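You operate a simulated robot arm through the tools that you are given. There is no shell and no other tool.

The job below is to be done with a simulated robot arm. You get a single attempt, and the scene is never put back.

## Task
Power up the source: main switch, all three phase switches, then output on.

It is judged by the outcome, as a careful person would: the job done as asked, and still so three seconds after it is handed in. It fails if anything else is knocked over, pushed out of place, dropped, spilled or broken.

## Robot
A 6-joint arm with a two-finger parallel gripper, fixed in place. Base frame: the origin is at the foot of the arm, x ahead of it, y to its left, z up. Units: mm, rad, N and s.
With the tool pointing down near the work surface it reaches from about 160 to 600 mm from the base axis. Its first joint turns from -1.152 to 1.152 rad. Payload 2.7 kg.
Tool frame: the origin (TCP) lies between the finger pads and is the grasp point; the fingertips stand 23 mm ahead of it; z points along the fingers, y is the line along which they close. The gripper opens to 94 mm. The fingers are 38 mm wide and 10 mm thick; the gripper's body (54 by 96 mm) begins 39 mm behind the TCP.
Orientation is that of the tool frame in the base frame, as a unit quaternion [x, y, z, w]. With the fingers straight down and closing along the base's y, the tool's x points along the base's -x, its y along +y and its z along -z.

## Interface
- The arm moves only by the tool jog_arm. Its argument "rows" is a list that holds one entry, the list of rows, each a list of 7 numbers: the turn, a rotation vector about the tool's x, y, z in units of 5 degrees (1.0 is 5 degrees), then the shift along the tool's x, y, z in units of 30 mm (1.0 is 30 mm), then the opening in per cent of the stroke, from 0 (shut) to 100 (fully open). In form: [[[rx, ry, rz, dx, dy, dz, fingers], ...]]. A call has 1 to 20 rows; each row shifts and turns the commanded pose from where the row before left it, along the tool's axes as they then stand. A call with a number of a shift or a turn outside -1 to 1 is refused whole. A row lasts 0.2 s, in which the tool goes at most 50 mm and 0.15 rad; a call with a longer step from one row to the next is refused whole, and so is a gripper value outside its range. A pose out of reach is approached as far as the arm can. The call stops where the force on the tool passes 90 N (or 10 N more than at its start, if that is more) or the arm is blocked; 0.2 s more then pass. The fingers move at their own pace (about 45 mm/s each) and stop on an object; they squeeze with about 22 N. The grip force told is the motor's: it shows also when the fingers shut on nothing. Time passes only in rows, and 0.2 s behind the last, so rows that do not move let the fingers close. It gives the time, the measured TCP pose, the force on the tool (base axes), the opening and the grip force at its end, in the units of the frame above (readings bear some noise), with the torque about the TCP (base axes, N m) and any sound that the robot's microphone picked up.
- Cameras (640 x 400 px; columns grow to the right, rows downward): "scene" is fixed at [90.7, -443.6, 1429.8]; the picture's right is [0.55, -0.83, 0.00], its down [-0.32, -0.21, -0.92] and it looks along [0.77, 0.51, -0.38] (base axes); focal length 272 px, centre (320, 200). "wrist" rides on the gripper at [86, 16, -75] in the tool frame; the picture's right is [-0.18, 0.98, 0.00], its down [-0.58, -0.11, -0.81] and it looks along [-0.79, -0.15, 0.59] (tool axes); focal length 243 px, centre (320, 200). There is no depth. A picture from a camera that has moved, and an enlarged one, comes with that camera's place and axes in the base frame and with its lens. The place of the scene camera against the robot may be out by one fixed shift of up to 18 mm in any direction.
- grab_frame(camera): a new picture of that camera. It takes no simulated time.
- inspect(camera, box): a new picture of the part [left, top, right, bottom] of that camera's present view, enlarged. It takes no simulated time.
- sign_off(): hands the job in; it is judged then, once.

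Places have to be worked out from the pictures, the camera data and where the tool is seen. Open the gripper and draw the arm clear of the work before you hand the job in, unless the task says otherwise.

The tools are called after "Call:" as a command line: name --argument value ..., lists and objects as JSON in quotes. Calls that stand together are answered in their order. jog_arm: Moves the arm, as the interface text tells. Its arguments: {"type":"object","properties":{"rows":{"type":"array","items":{"type":"array","items":{"type":"array","items":{"type":"number"}}}}},"required":["rows"]} The other tools are called the same way: grab_frame (camera) takes a picture; inspect (camera, box) takes an enlarged picture of a part of a camera's view; sign_off () hands the job in.

At the start:

```text
time_s: 0.0
tool_pos: [287.6, -55.7, 1349.5]
tool_rot: [0.0, 1.0, 0.001, 0.0]
contact_force: [-0.2, -0.1, 0.0]
torque: [0.02, 0.02, 0.0]
finger_gap: 93.9
grasp_force: 0.0
```

scene: 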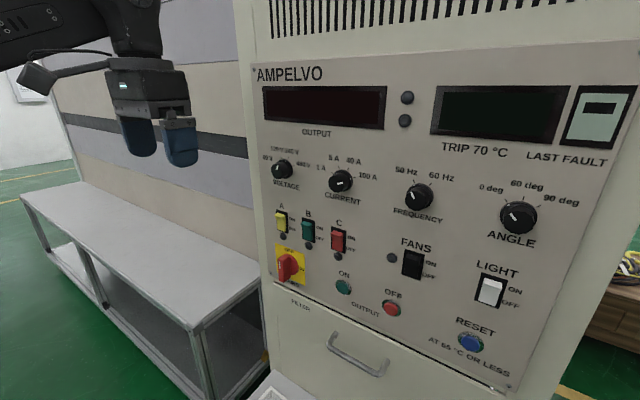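
wrist: 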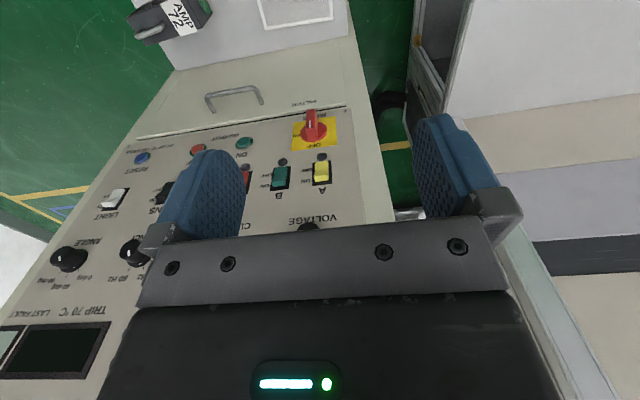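

I'll start by looking closely at the panel from both cameras to read the labels and the switch states.

Call:
inspect --camera "scene" --box '[250, 190, 410, 330]'

Call:
inspect --camera "scene" --box '[245, 60, 640, 200]'

Call:
inspect --camera "scene" --box '[380, 180, 580, 390]'

Call:
inspect --camera "wrist" --box '[230, 90, 390, 240]'

Call:
inspect --camera "wrist" --box '[100, 0, 380, 130]'

```text
2.86 times, centred on (330, 260) of scene
camera zoom: at [90.7, -443.6, 1429.8], right [0.55, -0.83, 0.0], down [-0.32, -0.21, -0.92], along [0.77, 0.51, -0.38], focal length 776 px, centre (291, 29)
```

zoom: 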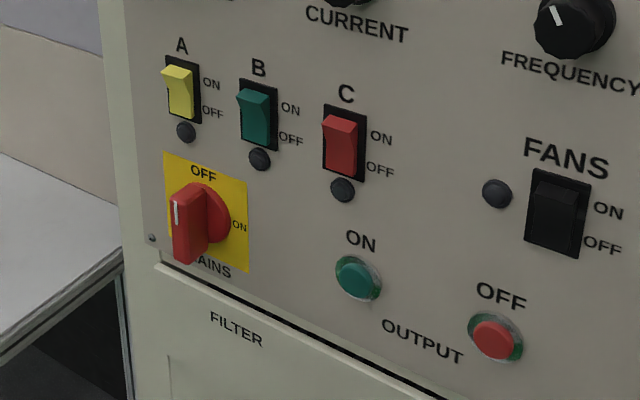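

```text
1.62 times, centred on (442, 130) of scene
camera zoom: at [90.7, -443.6, 1429.8], right [0.55, -0.83, 0.0], down [-0.32, -0.21, -0.92], along [0.77, 0.51, -0.38], focal length 440 px, centre (122, 313)
```

zoom: 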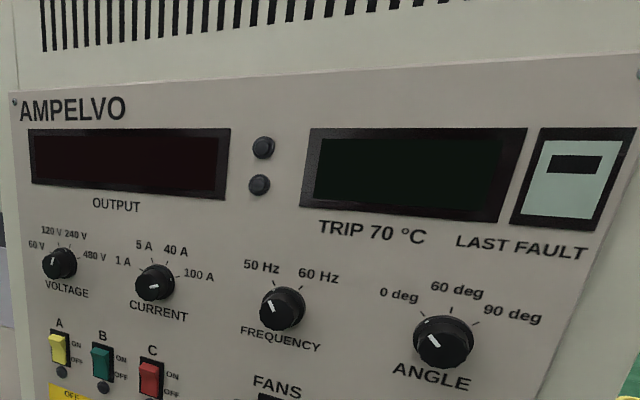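

```text
1.90 times, centred on (480, 285) of scene
camera zoom: at [90.7, -443.6, 1429.8], right [0.55, -0.83, 0.0], down [-0.32, -0.21, -0.92], along [0.77, 0.51, -0.38], focal length 518 px, centre (15, 38)
```

zoom: 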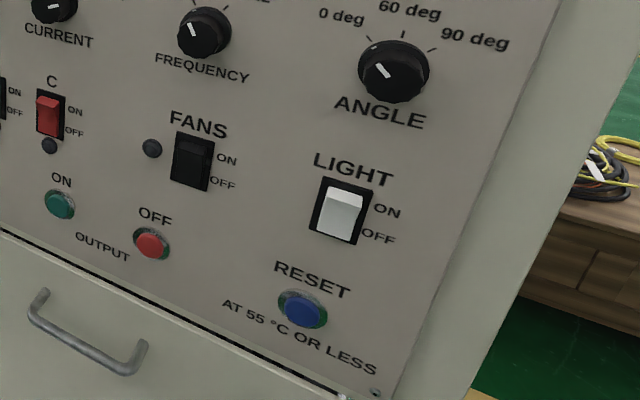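

```text
2.67 times, centred on (310, 165) of wrist
camera zoom: at [202.5, -38.1, 1423.2], right [0.18, 0.98, 0.0], down [0.58, -0.11, 0.81], along [0.79, -0.15, -0.59], focal length 647 px, centre (347, 293)
```

zoom: 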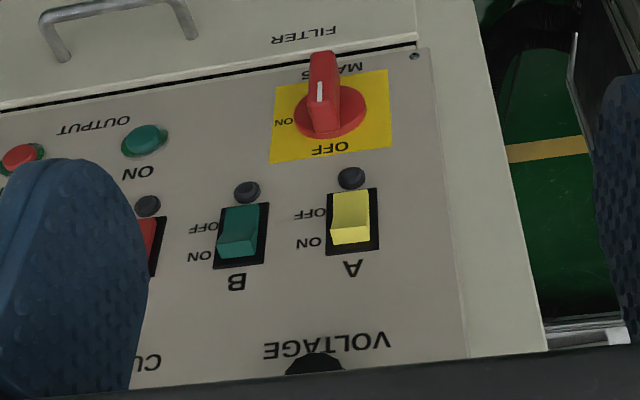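

```text
2.29 times, centred on (240, 65) of wrist
camera zoom: at [202.5, -38.1, 1423.2], right [0.18, 0.98, 0.0], down [0.58, -0.11, 0.81], along [0.79, -0.15, -0.59], focal length 555 px, centre (503, 509)
```

zoom: 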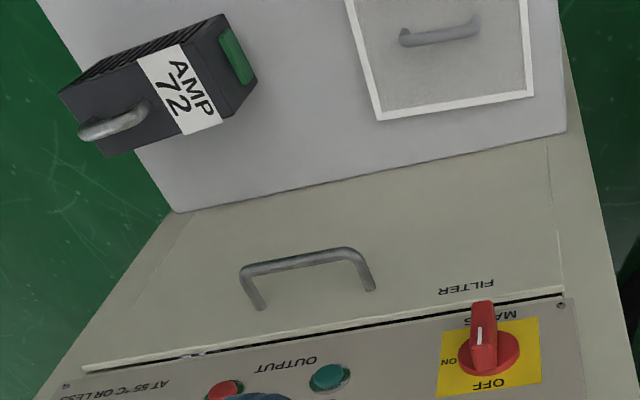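

The switches A, B and C are all rocked down (OFF), and the mains handle points up at OFF. By triangulation the panel face is near x≈485, with the mains near [484, -104, 1055]. I'll pitch the tool part of the way forward for a straighter wrist view of the panel.

Call:
jog_arm --rows '[[[0, -1, 0, 0, 0, 0, 100], [0, -1, 0, 0, 0, 0, 100], [0, -1, 0, 0, 0, 0, 100], [0, -1, 0, 0, 0, 0, 100], [0, -1, 0, 0, 0, 0, 100], [0, -1, 0, 0, 0, 0, 100], [0, -1, 0, 0, 0, 0, 100]]]'

Call:
grab_frame --camera "wrist"

Call:
grab_frame --camera "scene"

```text
time_s: 1.6
tool_pos: [288.5, -56.2, 1350.0]
tool_rot: [0.0, 0.953, -0.001, 0.302]
contact_force: [0.4, 0.8, -0.8]
torque: [-0.01, -0.01, -0.04]
finger_gap: 94.0
grasp_force: 0.1
```

```text
taken
camera wrist: at [175.5, -38.4, 1360.1], right [0.15, 0.98, 0.11], down [0.01, -0.11, 0.99], along [0.99, -0.15, -0.03], focal length 243 px, centre (320, 200)
```

wrist: 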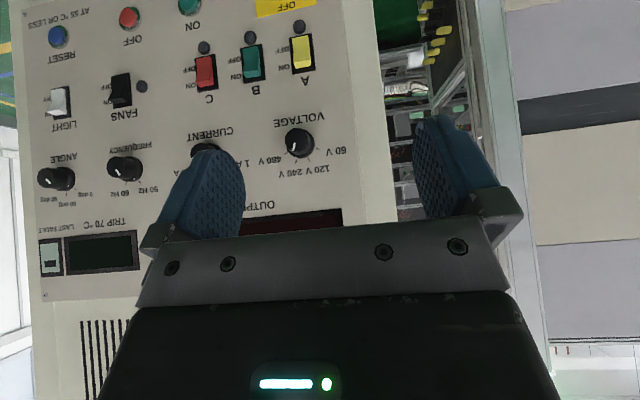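

```text
taken
```

scene: 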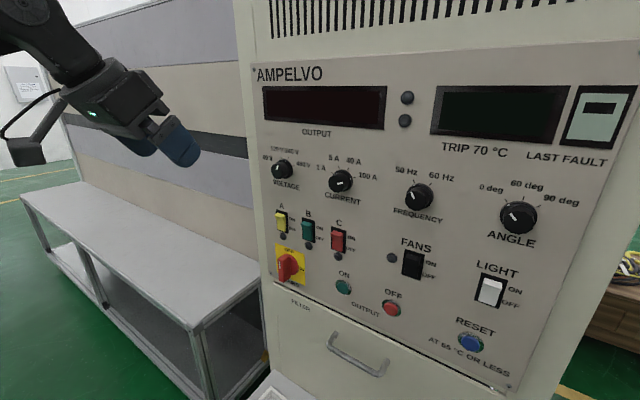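

The camera now looks almost squarely at the panel. I'll drop about 180 mm straight down to centre the switch rows and the mains, then triangulate again with the wrist camera.

Call:
jog_arm --rows '[[[0, 0, 0, 0.574, 0, 0.819, 100], [0, 0, 0, 0.574, 0, 0.819, 100], [0, 0, 0, 0.574, 0, 0.819, 100], [0, 0, 0, 0.574, 0, 0.819, 100], [0, 0, 0, 0.574, 0, 0.819, 100], [0, 0, 0, 0.574, 0, 0.819, 100]]]'

Call:
grab_frame --camera "wrist"

Call:
inspect --camera "wrist" --box '[120, 40, 360, 200]'

```text
time_s: 3.0
tool_pos: [288.8, -56.6, 1170.1]
tool_rot: [0.001, 0.954, 0.0, 0.301]
contact_force: [0.3, 0.3, -0.4]
torque: [-0.03, 0.02, 0.02]
finger_gap: 94.1
grasp_force: 0.1
```

```text
taken
camera wrist: at [175.5, -38.5, 1179.8], right [0.15, 0.98, 0.11], down [0.01, -0.11, 0.99], along [0.99, -0.15, -0.03], focal length 243 px, centre (320, 200)
```

wrist: 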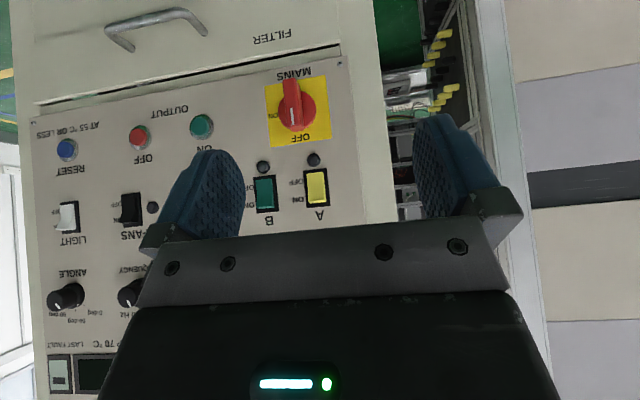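

```text
2.50 times, centred on (240, 120) of wrist
camera zoom: at [175.5, -38.5, 1179.8], right [0.15, 0.98, 0.11], down [0.01, -0.11, 0.99], along [0.99, -0.15, -0.03], focal length 606 px, centre (520, 400)
```

zoom: 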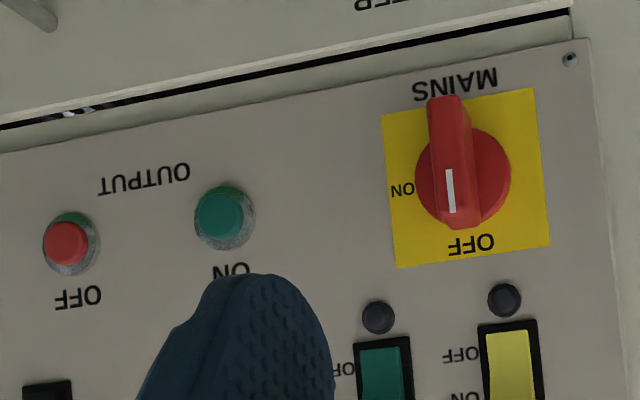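

From the wrist views I put the mains axis at about y=-103, z=1050, with the panel at x≈493 and the handle sticking out to x≈459. I'll move 60 mm forward and pitch the tool to horizontal.

Call:
jog_arm --rows '[[[0, 0, 0, -0.818, 0, 0.575, 100], [0, 0, 0, -0.818, 0, 0.575, 100], [0, -1, 0, 0, 0, 0, 100], [0, -1, 0, 0, 0, 0, 100], [0, -1, 0, 0, 0, 0, 100], [0, -1, 0, 0, 0, 0, 100], [0, -1, 0, 0, 0, 0, 100], [0, -1, 0, 0, 0, 0, 100], [0, -1, 0, 0, 0, 0, 100], [0, -1, 0, 0, 0, 0, 100], [0, -1, 0, 0, 0, 0, 100], [0, -1, 0, 0, 0, 0, 100], [0, -1, 0, 0, 0, 0, 100]]]'

Call:
grab_frame --camera "wrist"

Call:
grab_frame --camera "scene"

```text
time_s: 5.8
tool_pos: [344.0, -55.7, 1161.9]
tool_rot: [0.001, 0.732, 0.004, 0.681]
contact_force: [0.1, 0.0, 0.2]
torque: [-0.02, 0.02, 0.01]
finger_gap: 94.1
grasp_force: 0.0
out of reach, approached as far as the arm can: row 9
```

```text
taken
camera wrist: at [264.5, -38.5, 1080.8], right [0.01, 0.98, 0.19], down [-0.76, -0.12, 0.64], along [0.65, -0.15, 0.75], focal length 243 px, centre (320, 200)
```

wrist: 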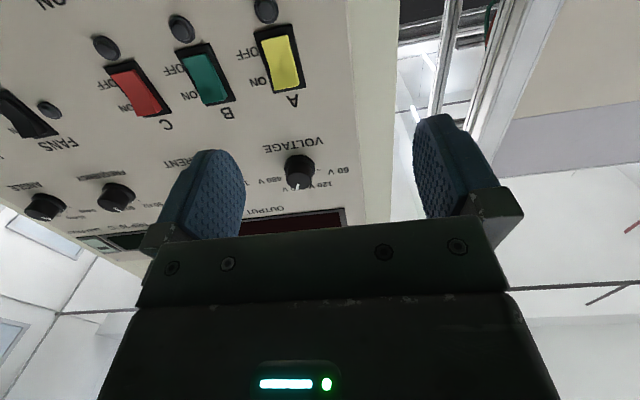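

```text
taken
```

scene: 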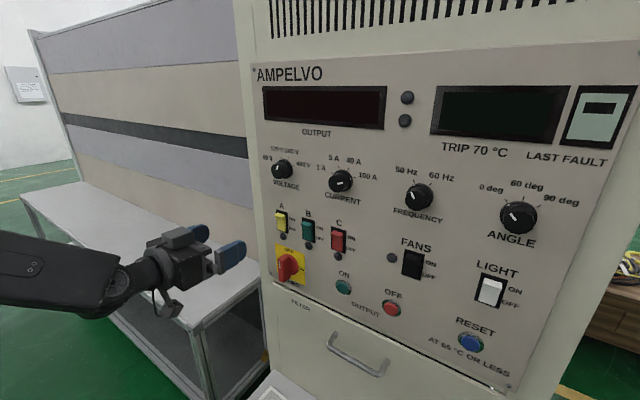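

The arm is at its near limit: pitch is about 86° and TCP is [344, -56, 1162]. I'll move forward and down toward the point in front of the mains handle, then check what pose I actually get.

Call:
jog_arm --rows '[[[0, 0, 0, 0, 0, 1, 100], [0, 0, 0, 0.8, -0.5, 0.5, 100], [0, 0, 0, 0.8, -0.5, 0, 100], [0, 0, 0, 0, 0, 0, 100]]]'

Call:
grab_frame --camera "wrist"

```text
time_s: 6.8
tool_pos: [384.7, -85.5, 1110.5]
tool_rot: [0.001, 0.733, 0.004, 0.68]
contact_force: [-0.5, -0.1, 0.4]
torque: [0.01, -0.02, 0.0]
finger_gap: 94.4
grasp_force: 0.2
```

```text
taken
camera wrist: at [305.6, -67.9, 1029.3], right [0.01, 0.98, 0.19], down [-0.76, -0.12, 0.64], along [0.65, -0.15, 0.74], focal length 243 px, centre (320, 200)
```

wrist: 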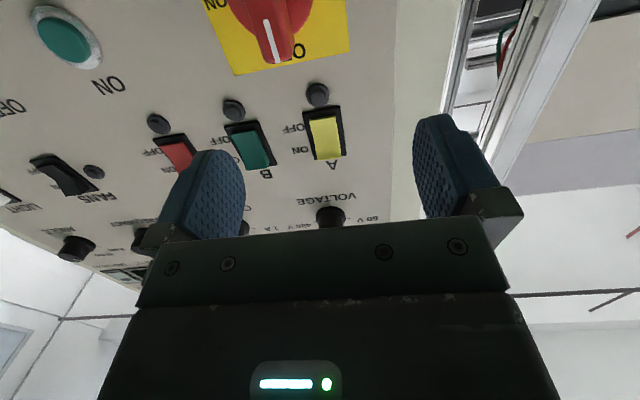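

The commanded pose restarts from the pose actually reached. I'll correct the pitch by 4.3°, line up with the mains axis (y≈-103, z≈1050), and narrow the fingers to about 50 mm.

Call:
jog_arm --rows '[[[0, -0.86, 0, 0, 0, 0, 55], [0, 0, 0, 0.7, -0.2, 0, 55], [0, 0, 0, 0.7, -0.2, 0, 55], [0, 0, 0, 0.62, -0.18, 0, 55], [0, 0, 0, 0, 0, 0, 55], [0, 0, 0, 0, 0, 0, 55]]]'

Call:
grab_frame --camera "wrist"

Call:
inspect --camera "scene" --box '[180, 180, 380, 320]'

```text
time_s: 8.2
tool_pos: [383.8, -102.2, 1049.0]
tool_rot: [0.001, 0.707, 0.004, 0.707]
contact_force: [0.4, -1.2, 0.0]
torque: [-0.04, 0.03, 0.0]
finger_gap: 51.6
grasp_force: 0.1
```

```text
taken
camera wrist: at [311.5, -84.7, 962.6], right [0.0, 0.98, 0.19], down [-0.81, -0.12, 0.58], along [0.59, -0.15, 0.79], focal length 243 px, centre (320, 200)
```

wrist: 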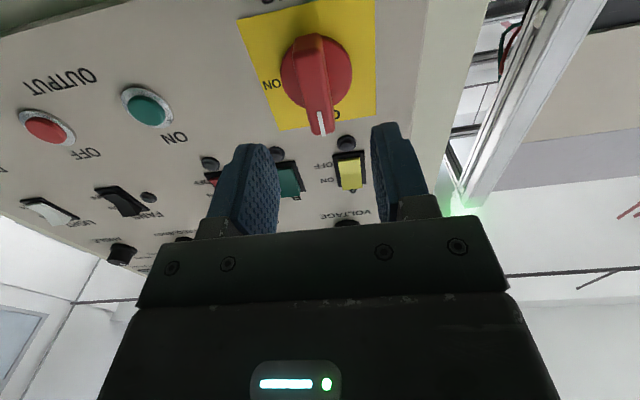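

```text
2.86 times, centred on (280, 250) of scene
camera zoom: at [90.7, -443.6, 1429.8], right [0.55, -0.83, 0.0], down [-0.32, -0.21, -0.92], along [0.77, 0.51, -0.38], focal length 776 px, centre (434, 57)
```

zoom: 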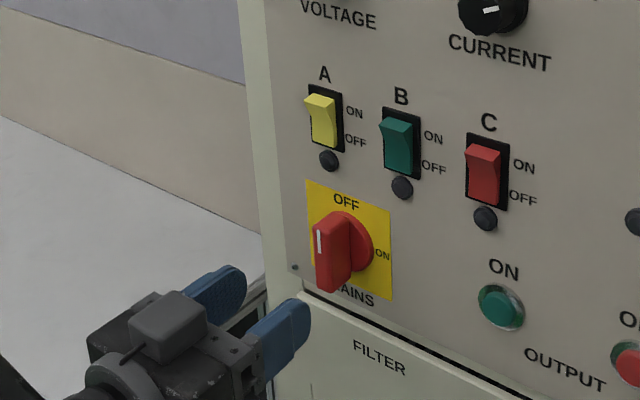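

The handle is vertical and the gripper is in front of it. I'll zoom in to check lateral alignment before going in.

Call:
inspect --camera "wrist" --box '[200, 0, 440, 160]'

```text
2.50 times, centred on (320, 80) of wrist
camera zoom: at [311.5, -84.7, 962.6], right [0.0, 0.98, 0.19], down [-0.81, -0.12, 0.58], along [0.59, -0.15, 0.79], focal length 606 px, centre (320, 500)
```

zoom: 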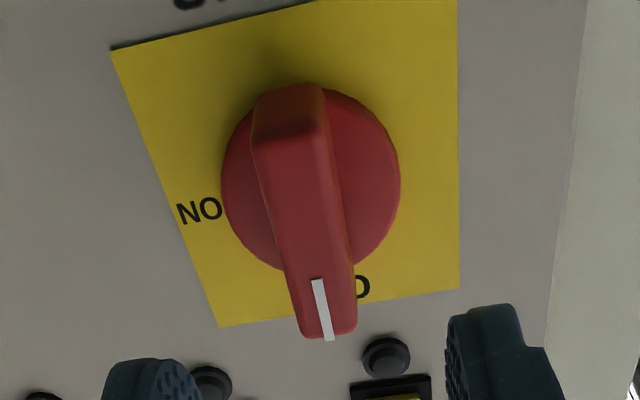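

The handle is about 17 mm thick and 54 mm long, centred at y≈-103.4, z≈1051. I'll nudge to that axis and advance to TCP x≈450, straddling the handle.

Call:
jog_arm --rows '[[[0, 0, 0, -0.067, -0.04, 0.6, 55], [0, 0, 0, 0, 0, 0.8, 55], [0, 0, 0, 0, 0, 0.8, 55], [0, 0, 0, 0, 0, 0, 55]]]'

Call:
grab_frame --camera "wrist"

Call:
inspect --camera "scene" --box '[200, 200, 340, 320]'

```text
time_s: 9.2
tool_pos: [451.0, -103.1, 1050.9]
tool_rot: [0.001, 0.707, 0.003, 0.707]
contact_force: [0.2, 0.1, 0.1]
torque: [0.01, 0.03, 0.0]
finger_gap: 52.0
grasp_force: 0.0
```

```text
taken
camera wrist: at [377.7, -85.5, 964.9], right [0.0, 0.98, 0.19], down [-0.81, -0.12, 0.58], along [0.59, -0.15, 0.79], focal length 243 px, centre (320, 200)
```

wrist: 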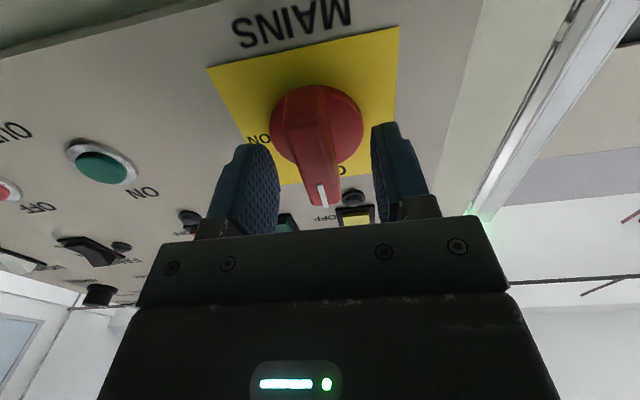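

```text
3.33 times, centred on (270, 260) of scene
camera zoom: at [90.7, -443.6, 1429.8], right [0.55, -0.83, 0.0], down [-0.32, -0.21, -0.92], along [0.77, 0.51, -0.38], focal length 906 px, centre (487, 0)
```

zoom: 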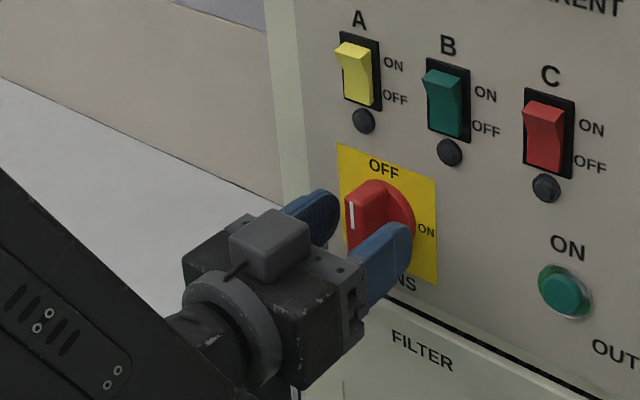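

The fingers straddle the handle with no contact. I'll zoom in to check how deep they sit relative to the handle and the disc.

Call:
inspect --camera "wrist" --box '[200, 70, 440, 230]'

```text
2.50 times, centred on (320, 150) of wrist
camera zoom: at [377.7, -85.5, 964.9], right [0.0, 0.98, 0.19], down [-0.81, -0.12, 0.58], along [0.59, -0.15, 0.79], focal length 606 px, centre (320, 325)
```

zoom: 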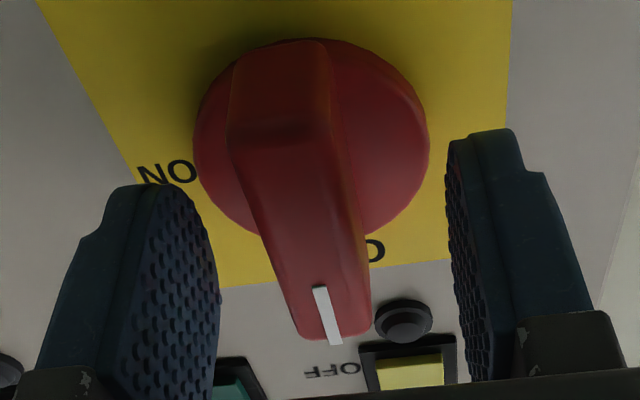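

The handle front is confirmed at x≈458.5, centred on y≈-103. I'll go 5 mm deeper, so the tips reach about x≈479, and close on the handle.

Call:
jog_arm --rows '[[[0, 0, 0, 0, 0, 0.17, 55], [0, 0, 0, 0, 0, 0, 30], [0, 0, 0, 0, 0, 0, 10], [0, 0, 0, 0, 0, 0, 0], [0, 0, 0, 0, 0, 0, 0], [0, 0, 0, 0, 0, 0, 0]]]'

Call:
grab_frame --camera "wrist"

```text
time_s: 10.6
tool_pos: [456.3, -105.2, 1051.7]
tool_rot: [0.002, 0.707, 0.003, 0.707]
contact_force: [3.2, -18.7, -2.8]
torque: [-0.01, 0.32, -0.45]
finger_gap: 17.9
grasp_force: 44.9
```

```text
taken
camera wrist: at [382.9, -86.6, 965.0], right [0.0, 0.98, 0.19], down [-0.81, -0.11, 0.58], along [0.59, -0.15, 0.79], focal length 243 px, centre (320, 200)
```

wrist: 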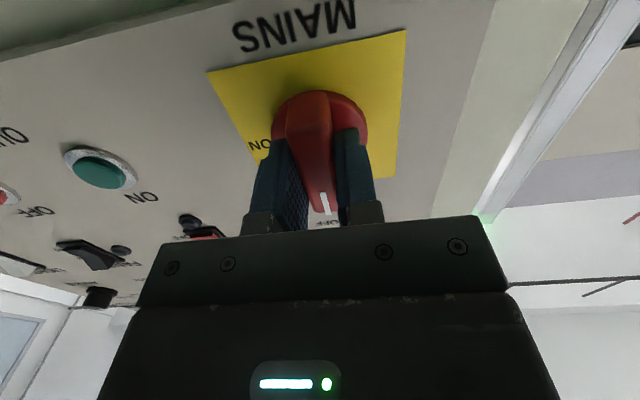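

I've gripped the handle at 17.9 mm, but there's a 19 N side load because the handle pulled the tool about 2 mm toward -y. I'll shift the command by -2 mm to relieve it, then turn the first 30° clockwise and check.

Call:
jog_arm --rows '[[[0, 0, 0, 0, -0.07, 0, 0], [0, 0, 0, 0, 0, 0, 0], [0, 0, 0.6, 0, 0, 0, 0], [0, 0, 0.6, 0, 0, 0, 0], [0, 0, 0.6, 0, 0, 0, 0], [0, 0, 0.6, 0, 0, 0, 0], [0, 0, 0.6, 0, 0, 0, 0], [0, 0, 0.6, 0, 0, 0, 0], [0, 0, 0.6, 0, 0, 0, 0], [0, 0, 0.6, 0, 0, 0, 0], [0, 0, 0.6, 0, 0, 0, 0], [0, 0, 0.6, 0, 0, 0, 0]]]'

Call:
grab_frame --camera "wrist"

Call:
inspect --camera "scene" --box '[200, 200, 340, 320]'

```text
time_s: 13.2
tool_pos: [456.5, -105.5, 1051.7]
tool_rot: [0.185, 0.683, 0.187, 0.682]
contact_force: [-7.8, -4.1, 3.4]
torque: [0.03, 0.32, -0.13]
finger_gap: 18.3
grasp_force: 44.4
```

```text
taken
camera wrist: at [382.6, -46.9, 984.8], right [0.0, 0.75, 0.66], down [-0.8, -0.39, 0.45], along [0.59, -0.53, 0.61], focal length 243 px, centre (320, 200)
```

wrist: 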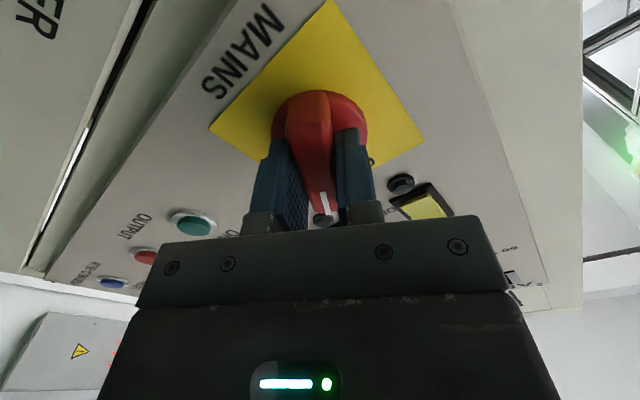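

```text
3.33 times, centred on (270, 260) of scene
camera zoom: at [90.4, -443.7, 1429.8], right [0.55, -0.83, 0.0], down [-0.32, -0.21, -0.92], along [0.77, 0.51, -0.38], focal length 906 px, centre (487, 0)
```

zoom: 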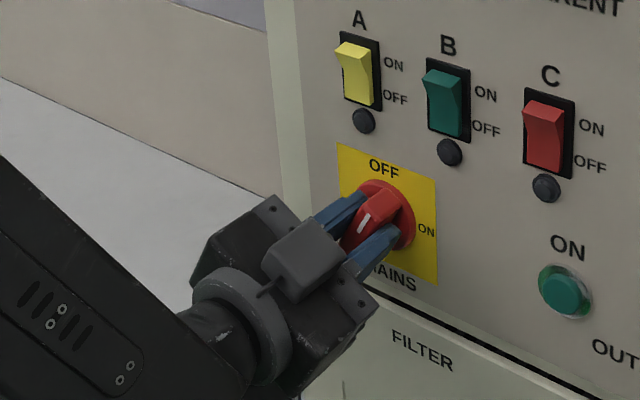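

The handle is following the gripper toward ON with low side forces. I'll turn the remaining 60°.

Call:
jog_arm --rows '[[[0, 0, 0.6, 0, 0, 0, 0], [0, 0, 0.6, 0, 0, 0, 0], [0, 0, 0.6, 0, 0, 0, 0], [0, 0, 0.6, 0, 0, 0, 0], [0, 0, 0.6, 0, 0, 0, 0], [0, 0, 0.6, 0, 0, 0, 0], [0, 0, 0.6, 0, 0, 0, 0], [0, 0, 0.6, 0, 0, 0, 0], [0, 0, 0.6, 0, 0, 0, 0], [0, 0, 0.6, 0, 0, 0, 0], [0, 0, 0.6, 0, 0, 0, 0], [0, 0, 0.6, 0, 0, 0, 0], [0, 0, 0.6, 0, 0, 0, 0], [0, 0, 0.6, 0, 0, 0, 0], [0, 0, 0.6, 0, 0, 0, 0], [0, 0, 0.6, 0, 0, 0, 0], [0, 0, 0.6, 0, 0, 0, 0], [0, 0, 0.6, 0, 0, 0, 0], [0, 0, 0.6, 0, 0, 0, 0], [0, 0, 0.6, 0, 0, 0, 0]]]'

Call:
grab_frame --camera "wrist"

Call:
inspect --camera "scene" --box '[200, 200, 340, 320]'

Call:
grab_frame --camera "scene"

```text
time_s: 17.4
tool_pos: [455.6, -106.7, 1049.5]
tool_rot: [0.503, 0.5, 0.501, 0.496]
contact_force: [-6.3, -21.0, -26.2]
torque: [-0.58, -0.61, 0.73]
finger_gap: 17.8
grasp_force: 44.8
```

```text
taken
camera wrist: at [382.9, -19.1, 1067.0], right [0.01, -0.19, 0.98], down [-0.81, -0.58, -0.11], along [0.59, -0.79, -0.16], focal length 243 px, centre (320, 200)
```

wrist: 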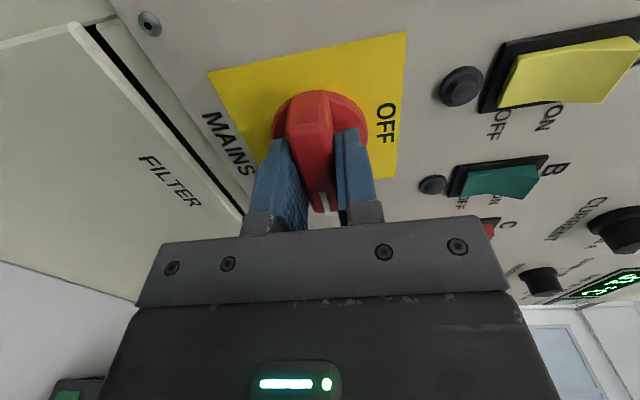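

```text
3.33 times, centred on (270, 260) of scene
camera zoom: at [90.8, -444.3, 1429.5], right [0.55, -0.83, 0.0], down [-0.32, -0.21, -0.92], along [0.77, 0.51, -0.38], focal length 906 px, centre (487, 0)
```

zoom: 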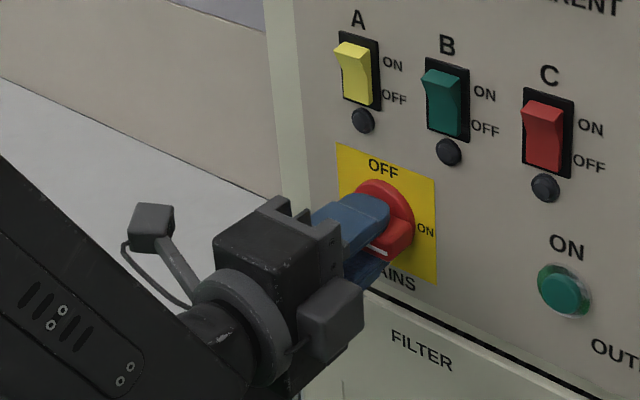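

```text
taken
```

scene: 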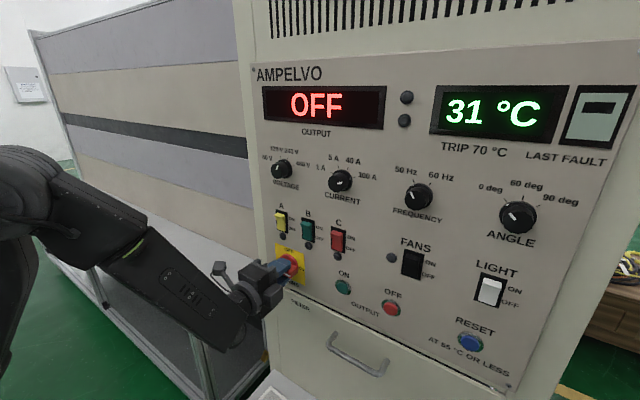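

Mains is ON: the output display reads "OFF" and the temperature reads 31 °C. I'll open the fingers modestly to keep clear of the drawer lip and back straight out.

Call:
jog_arm --rows '[[[0, 0, 0, 0, 0, 0, 36], [0, 0, 0, 0, 0, 0, 36], [0, 0, 0, 0, 0, 0, 36], [0, 0, 0, 0, 0, -0.6, 36], [0, 0, 0, 0, 0, -1, 36], [0, 0, 0, 0, 0, -0.9, 36], [0, 0, 0, 0, 0, 0, 0], [0, 0, 0, 0, 0, 0, 0], [0, 0, 0, 0, 0, 0, 0]]]'

Call:
grab_frame --camera "wrist"

Call:
grab_frame --camera "scene"

Call:
inspect --camera "scene" --box '[250, 190, 410, 330]'

```text
time_s: 19.4
tool_pos: [380.5, -105.5, 1051.8]
tool_rot: [0.501, 0.499, 0.503, 0.497]
contact_force: [-0.3, -1.3, -0.1]
torque: [0.03, 0.0, 0.01]
finger_gap: 0.0
grasp_force: 22.1
```

```text
taken
camera wrist: at [307.2, -18.2, 1068.4], right [0.0, -0.19, 0.98], down [-0.8, -0.58, -0.11], along [0.59, -0.79, -0.15], focal length 243 px, centre (320, 200)
```

wrist: 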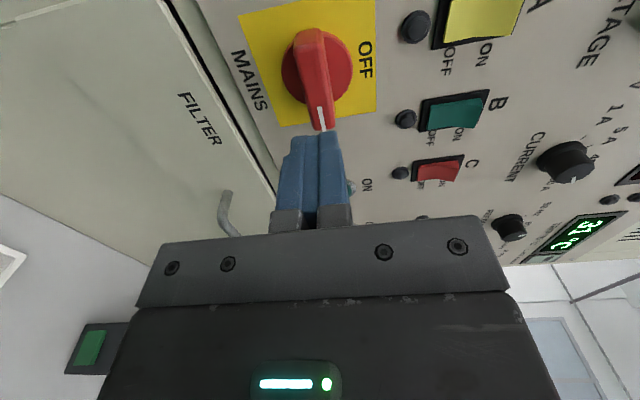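

```text
taken
```

scene: 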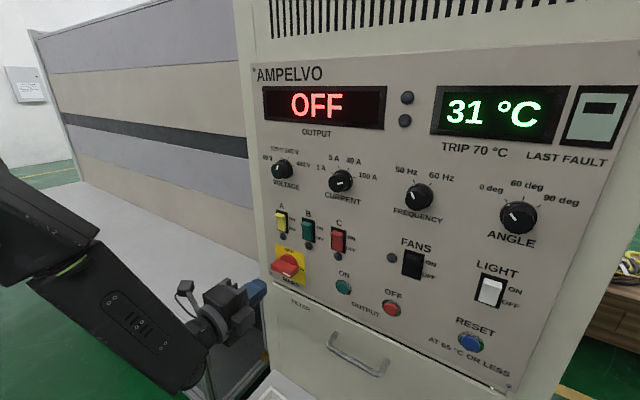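

```text
2.86 times, centred on (330, 260) of scene
camera zoom: at [90.7, -443.6, 1429.8], right [0.55, -0.83, 0.0], down [-0.32, -0.21, -0.92], along [0.77, 0.51, -0.38], focal length 776 px, centre (291, 29)
```

zoom: 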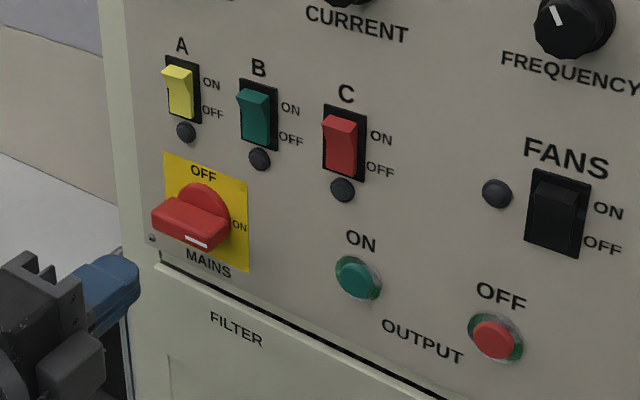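

The mains handle points at ON. The rockers sit at y≈-88.5 (A), -158.5 (B) and -228.5 (C), centred on z≈1156, with ON as the upper half. I'll keep the fingers closed and move in front of A's upper half, at z≈1173.

Call:
jog_arm --rows '[[[0, 0, 0, 0.114, 0.81, 0, 0], [0, 0, 0, 0.114, 0.81, 0, 0], [0, 0, 0, 0.114, 0.81, 0, 0], [0, 0, 0, 0.114, 0.81, 0, 0], [0, 0, 0, 0.114, 0.8, 0, 0], [0, 0, 0, 0, 0, 0.8, 0], [0, 0, 0, 0, 0, 0.8, 0], [0, 0, 0, 0, 0, 0, 0]]]'

Call:
grab_frame --camera "wrist"

Call:
inspect --camera "scene" --box '[220, 160, 360, 280]'

```text
time_s: 21.2
tool_pos: [430.0, -90.7, 1172.0]
tool_rot: [0.501, 0.499, 0.502, 0.498]
contact_force: [0.1, 0.0, 0.9]
torque: [-0.03, 0.01, 0.0]
finger_gap: 0.0
grasp_force: 21.9
```

```text
taken
camera wrist: at [356.3, -2.6, 1188.8], right [0.0, -0.19, 0.98], down [-0.8, -0.58, -0.11], along [0.59, -0.79, -0.15], focal length 243 px, centre (320, 200)
```

wrist: 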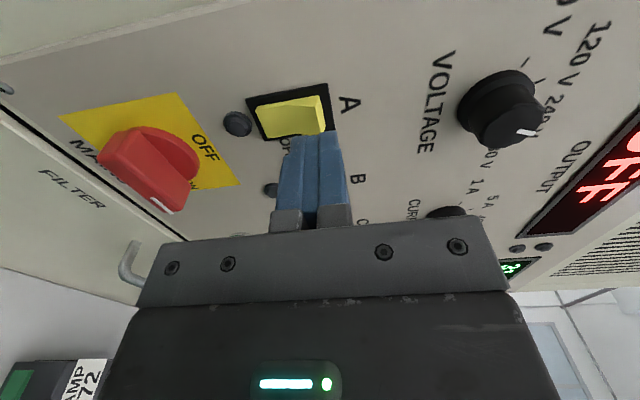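

```text
3.33 times, centred on (290, 220) of scene
camera zoom: at [90.7, -443.6, 1429.8], right [0.55, -0.83, 0.0], down [-0.32, -0.21, -0.92], along [0.77, 0.51, -0.38], focal length 906 px, centre (420, 133)
```

zoom: 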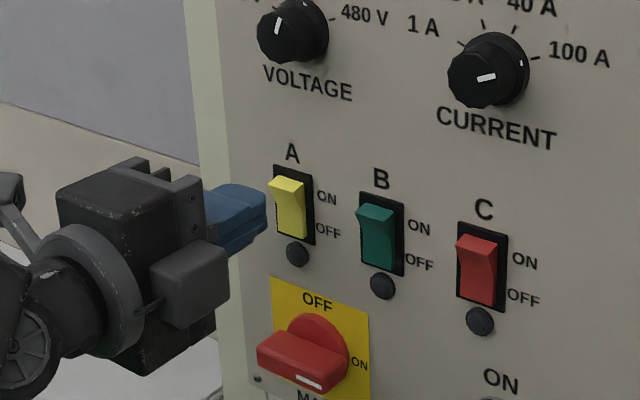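

I'll zoom in on switch A and the fingertips to check the height of the contact point.

Call:
inspect --camera "wrist" --box '[220, 60, 380, 240]'

```text
2.22 times, centred on (300, 150) of wrist
camera zoom: at [356.3, -2.6, 1188.8], right [0.0, -0.19, 0.98], down [-0.8, -0.58, -0.11], along [0.59, -0.79, -0.15], focal length 539 px, centre (364, 311)
```

zoom: 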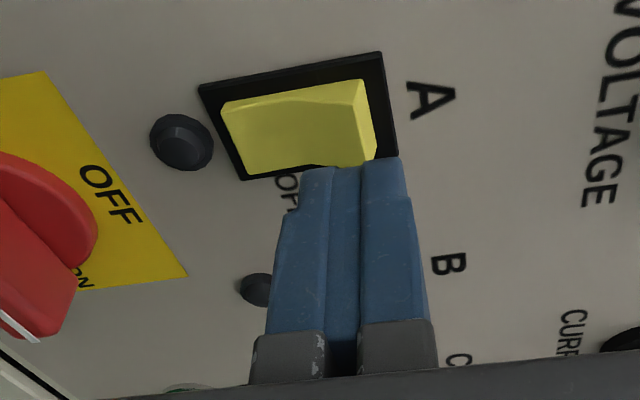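

Switch A's housing spans z≈1129–1180 and y≈-75 to -108. The closed fingertips, at z 1162–1182, are centred on its upper half. I'll advance in small steps and watch the force.

Call:
jog_arm --rows '[[[0, 0, 0, 0, 0, 0.5, 0], [0, 0, 0, 0, 0, 0.2, 0], [0, 0, 0, 0, 0, 0.1, 0], [0, 0, 0, 0, 0, 0.1, 0], [0, 0, 0, 0, 0, 0.1, 0], [0, 0, 0, 0, 0, 0, 0]]]'

Call:
inspect --camera "wrist" --box '[220, 60, 380, 240]'

```text
time_s: 22.6
tool_pos: [458.1, -90.2, 1172.6]
tool_rot: [0.501, 0.499, 0.503, 0.497]
contact_force: [-33.8, 1.8, 3.2]
torque: [-0.02, 0.21, -0.38]
finger_gap: 0.2
grasp_force: 21.8
```

```text
2.22 times, centred on (300, 150) of wrist
camera zoom: at [384.1, -1.8, 1189.2], right [0.0, -0.19, 0.98], down [-0.8, -0.58, -0.11], along [0.59, -0.79, -0.15], focal length 539 px, centre (364, 311)
```

zoom: 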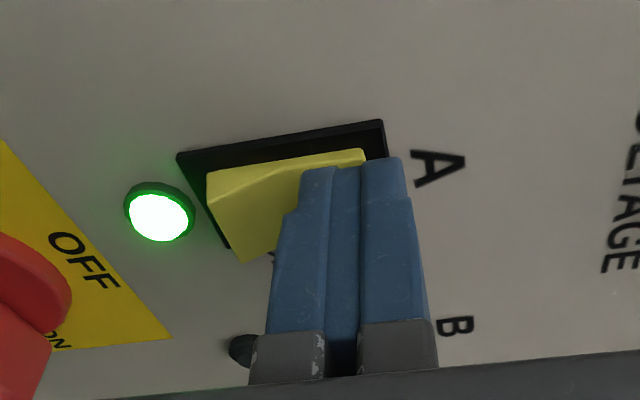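

A's lamp is lit green and the rocker has flipped, with 34 N on the tool. I'll back off, check that it stays on, and move across to B.

Call:
jog_arm --rows '[[[0, 0, 0, 0, 0, -1, 0], [0, 0, 0, -0.8, 0, 0, 0], [0, 0, 0, -0.8, 0, 0, 0], [0, 0, 0, -0.733, 0, 0, 0], [0, 0, 0, 0, 0, 0, 0]]]'

Call:
grab_frame --camera "wrist"

Call:
inspect --camera "wrist" --box '[220, 60, 380, 240]'

Call:
grab_frame --camera "scene"

```text
time_s: 23.8
tool_pos: [429.4, -160.2, 1173.4]
tool_rot: [0.501, 0.5, 0.503, 0.496]
contact_force: [0.0, 0.5, 1.1]
torque: [0.02, -0.03, 0.0]
finger_gap: 0.0
grasp_force: 21.9
```

```text
taken
camera wrist: at [355.8, -72.7, 1188.4], right [0.0, -0.19, 0.98], down [-0.8, -0.58, -0.11], along [0.59, -0.79, -0.15], focal length 243 px, centre (320, 200)
```

wrist: 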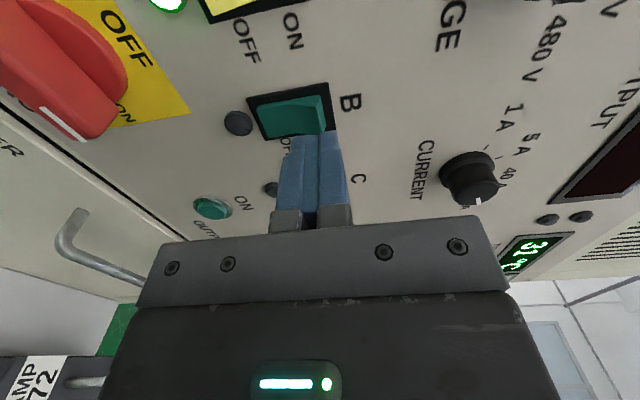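

```text
2.22 times, centred on (300, 150) of wrist
camera zoom: at [355.8, -72.7, 1188.4], right [0.0, -0.19, 0.98], down [-0.8, -0.58, -0.11], along [0.59, -0.79, -0.15], focal length 539 px, centre (364, 311)
```

zoom: 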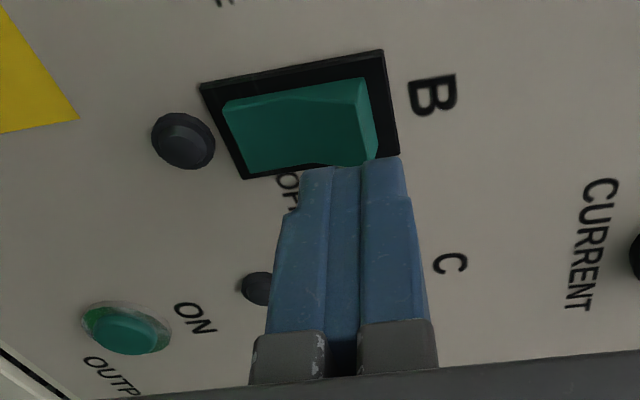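

```text
taken
```

scene: 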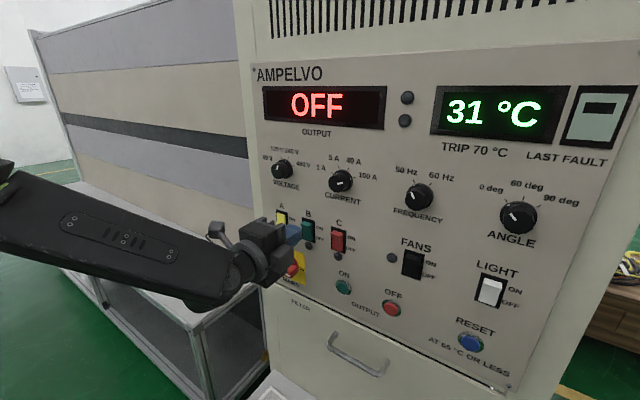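

A stays lit, and B sits in the same relative position that A did. I'll repeat the same press on B and back off.

Call:
jog_arm --rows '[[[0, 0, 0, 0, 0, 0.5, 0], [0, 0, 0, 0, 0, 0.2, 0], [0, 0, 0, 0, 0, 0.1, 0], [0, 0, 0, 0, 0, 0.1, 0], [0, 0, 0, 0, 0, 0.1, 0], [0, 0, 0, 0, 0, 0, 0]]]'

Call:
inspect --camera "wrist" --box '[220, 60, 380, 240]'

```text
time_s: 25.2
tool_pos: [457.8, -160.7, 1171.8]
tool_rot: [0.501, 0.5, 0.502, 0.498]
contact_force: [-40.5, 2.8, 1.9]
torque: [0.01, 0.32, -0.4]
finger_gap: 0.0
grasp_force: 22.4
```

```text
2.22 times, centred on (300, 150) of wrist
camera zoom: at [384.2, -72.4, 1188.9], right [0.0, -0.19, 0.98], down [-0.8, -0.58, -0.11], along [0.59, -0.79, -0.15], focal length 539 px, centre (364, 311)
```

zoom: 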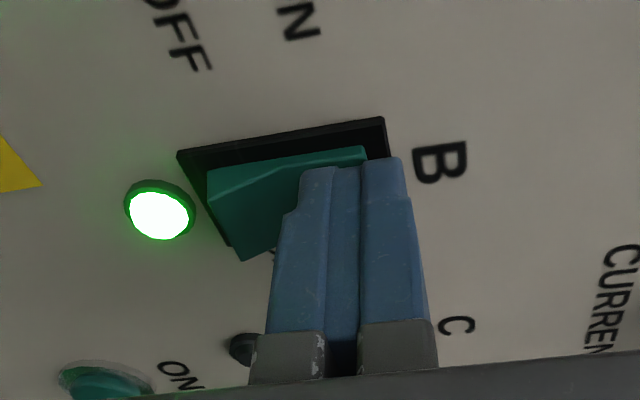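

B's lamp is lit. I'll back off and shift 70 mm across to C.

Call:
jog_arm --rows '[[[0, 0, 0, 0, 0, -1, 0], [0, 0, 0, -0.8, 0, 0, 0], [0, 0, 0, -0.8, 0, 0, 0], [0, 0, 0, -0.733, 0, 0, 0], [0, 0, 0, 0, 0, 0, 0]]]'

Call:
grab_frame --camera "wrist"

Call:
inspect --camera "wrist" --box '[220, 60, 380, 240]'

Call:
grab_frame --camera "scene"

```text
time_s: 26.4
tool_pos: [429.8, -229.7, 1173.5]
tool_rot: [0.501, 0.499, 0.503, 0.497]
contact_force: [0.6, 0.3, 0.1]
torque: [0.01, 0.01, 0.0]
finger_gap: 0.1
grasp_force: 22.2
```

```text
taken
camera wrist: at [356.1, -142.4, 1188.4], right [0.0, -0.19, 0.98], down [-0.8, -0.58, -0.11], along [0.59, -0.79, -0.15], focal length 243 px, centre (320, 200)
```

wrist: 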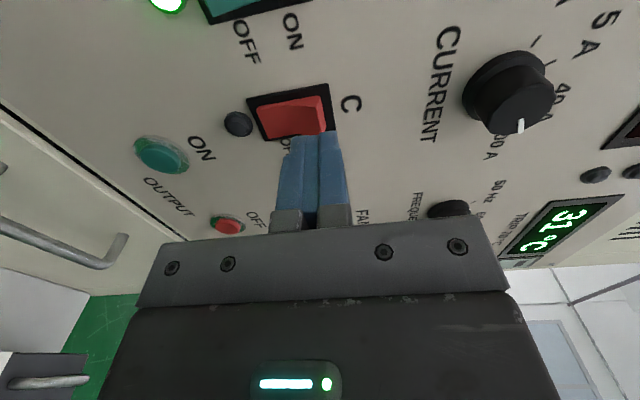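

```text
2.22 times, centred on (300, 150) of wrist
camera zoom: at [356.1, -142.4, 1188.4], right [0.0, -0.19, 0.98], down [-0.8, -0.58, -0.11], along [0.59, -0.79, -0.15], focal length 539 px, centre (364, 311)
```

zoom: 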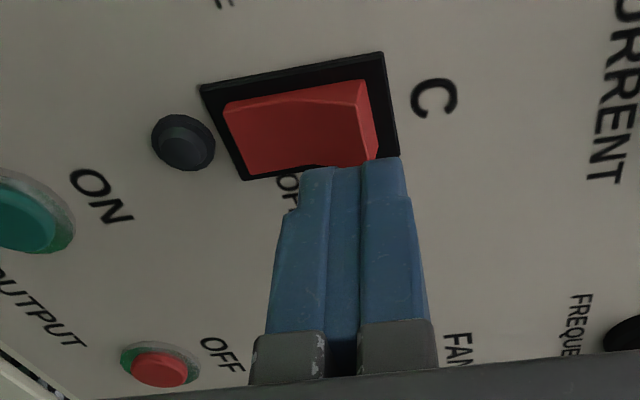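

```text
taken
```

scene: 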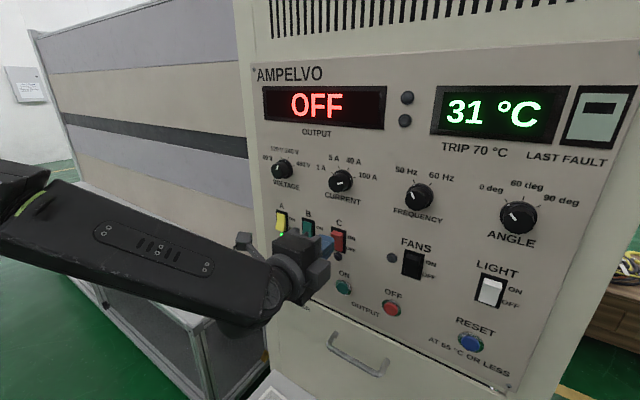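

A and B are both lit, and C lines up the same way. I'll press C.

Call:
jog_arm --rows '[[[0, 0, 0, 0, 0, 0.5, 0], [0, 0, 0, 0, 0, 0.2, 0], [0, 0, 0, 0, 0, 0.1, 0], [0, 0, 0, 0, 0, 0.1, 0], [0, 0, 0, 0, 0, 0.1, 0], [0, 0, 0, 0, 0, 0, 0]]]'

Call:
inspect --camera "wrist" --box '[220, 60, 380, 240]'

```text
time_s: 27.8
tool_pos: [457.9, -229.7, 1172.7]
tool_rot: [0.5, 0.5, 0.502, 0.498]
contact_force: [-42.8, 7.7, 3.9]
torque: [0.0, 0.33, -0.31]
finger_gap: 0.0
grasp_force: 21.7
```

```text
2.22 times, centred on (300, 150) of wrist
camera zoom: at [384.1, -141.8, 1188.5], right [0.0, -0.19, 0.98], down [-0.8, -0.58, -0.11], along [0.59, -0.79, -0.15], focal length 539 px, centre (364, 311)
```

zoom: 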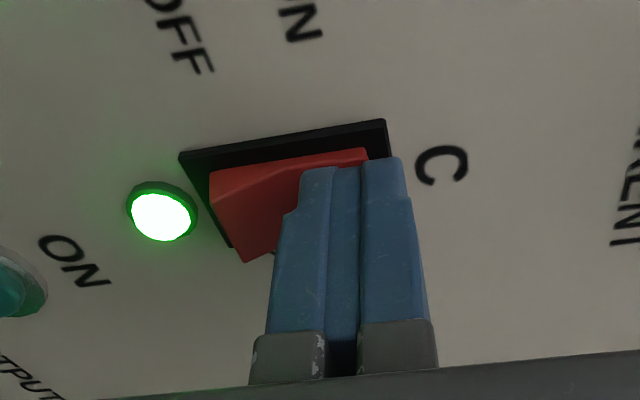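

All three phase lamps have lit in turn. I'll back off and move in front of the OUTPUT ON button, which I put at about y≈-241, z≈1050.

Call:
jog_arm --rows '[[[0, 0, 0, 0, 0, -1, 0], [0, 0, 0, -0.08, -0.82, -0.5, 0], [0, 0, 0, -0.08, -0.82, 0, 0], [0, 0, 0, -0.08, -0.82, 0, 0], [0, 0, 0, -0.08, -0.82, 0, 0], [0, 0, 0, -0.06, -0.81, 0, 0], [0, 0, 0, 0, 0, 0, 0]]]'

Call:
grab_frame --camera "wrist"

Call:
inspect --camera "wrist" --box '[220, 60, 380, 240]'

Call:
grab_frame --camera "scene"

```text
time_s: 29.4
tool_pos: [415.3, -239.9, 1049.7]
tool_rot: [0.501, 0.499, 0.503, 0.497]
contact_force: [0.8, 0.3, 1.0]
torque: [0.0, 0.01, 0.01]
finger_gap: 0.0
grasp_force: 22.1
```

```text
taken
camera wrist: at [340.8, -152.5, 1065.1], right [0.0, -0.19, 0.98], down [-0.8, -0.58, -0.11], along [0.59, -0.79, -0.15], focal length 243 px, centre (320, 200)
```

wrist: 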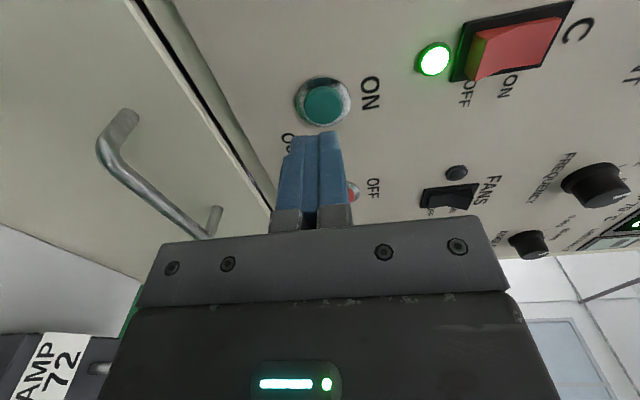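

```text
2.22 times, centred on (300, 150) of wrist
camera zoom: at [340.8, -152.5, 1065.1], right [0.0, -0.19, 0.98], down [-0.8, -0.58, -0.11], along [0.59, -0.79, -0.15], focal length 539 px, centre (364, 311)
```

zoom: 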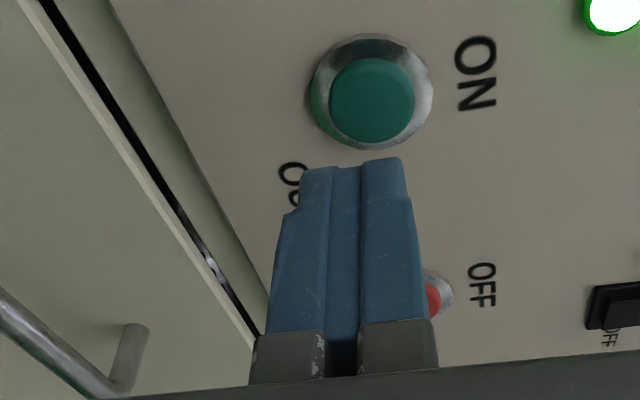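

```text
taken
```

scene: 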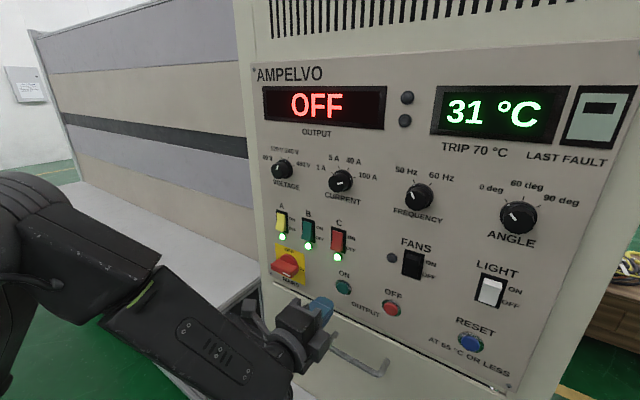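

A, B and C are all lit, and the ON button is centred at about y≈-242, z≈1051. I'll adjust by 2 mm and press it in small steps.

Call:
jog_arm --rows '[[[0, 0, 0, -0.06, 0.04, 0.7, 0], [0, 0, 0, 0, 0, 0.4, 0], [0, 0, 0, 0, 0, 0.15, 0], [0, 0, 0, 0, 0, 0.1, 0], [0, 0, 0, 0, 0, 0.1, 0], [0, 0, 0, 0, 0, 0, 0]]]'

Call:
inspect --camera "wrist" --box '[220, 60, 380, 240]'

Call:
grab_frame --camera "scene"

```text
time_s: 30.8
tool_pos: [458.7, -241.5, 1050.3]
tool_rot: [0.501, 0.5, 0.503, 0.497]
contact_force: [-0.5, 0.0, -0.2]
torque: [-0.02, 0.01, -0.01]
finger_gap: 0.0
grasp_force: 22.3
```

```text
2.22 times, centred on (300, 150) of wrist
camera zoom: at [384.9, -154.4, 1066.4], right [0.0, -0.19, 0.98], down [-0.8, -0.58, -0.11], along [0.59, -0.79, -0.15], focal length 539 px, centre (364, 311)
```

zoom: 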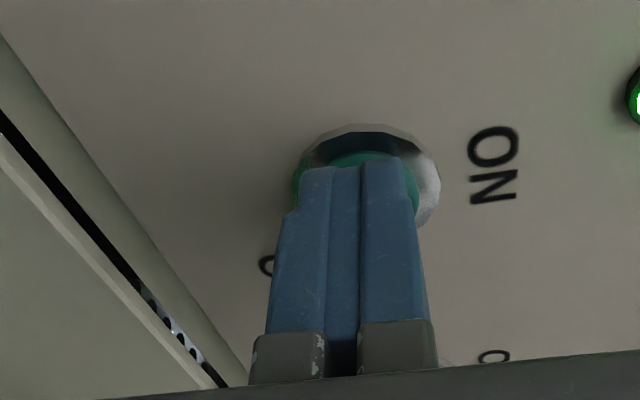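

```text
taken
```

scene: 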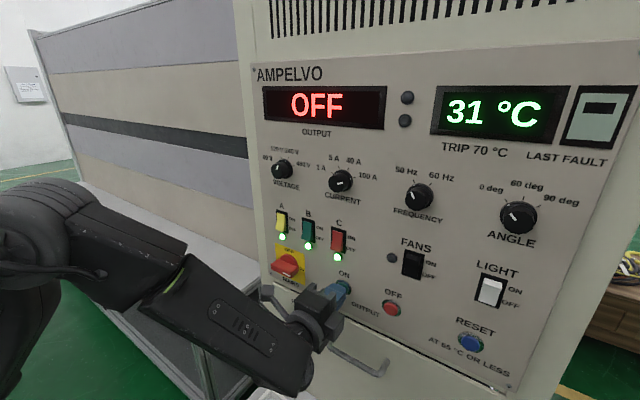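

There's no contact yet with the tip at x≈482. I'll continue in 2 mm steps.

Call:
jog_arm --rows '[[[0, 0, 0, 0, 0, 0.07, 0], [0, 0, 0, 0, 0, 0.07, 0], [0, 0, 0, 0, 0, 0.07, 0], [0, 0, 0, 0, 0, 0, 0]]]'

Call:
grab_frame --camera "scene"

```text
time_s: 31.8
tool_pos: [463.5, -241.0, 1049.6]
tool_rot: [0.501, 0.5, 0.503, 0.496]
contact_force: [-5.8, 1.9, -0.6]
torque: [-0.03, 0.03, 0.02]
finger_gap: 0.3
grasp_force: 22.1
heard: click
```

```text
taken
```

scene: 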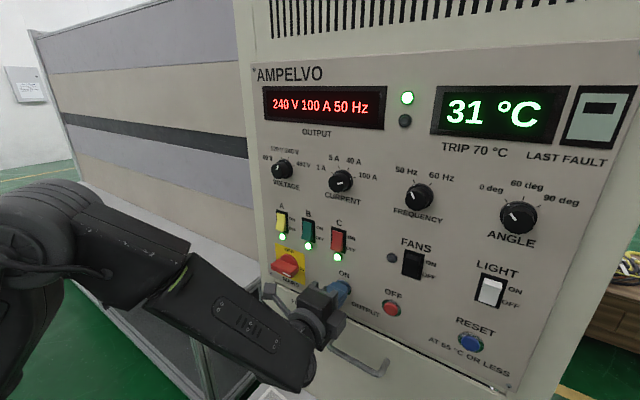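

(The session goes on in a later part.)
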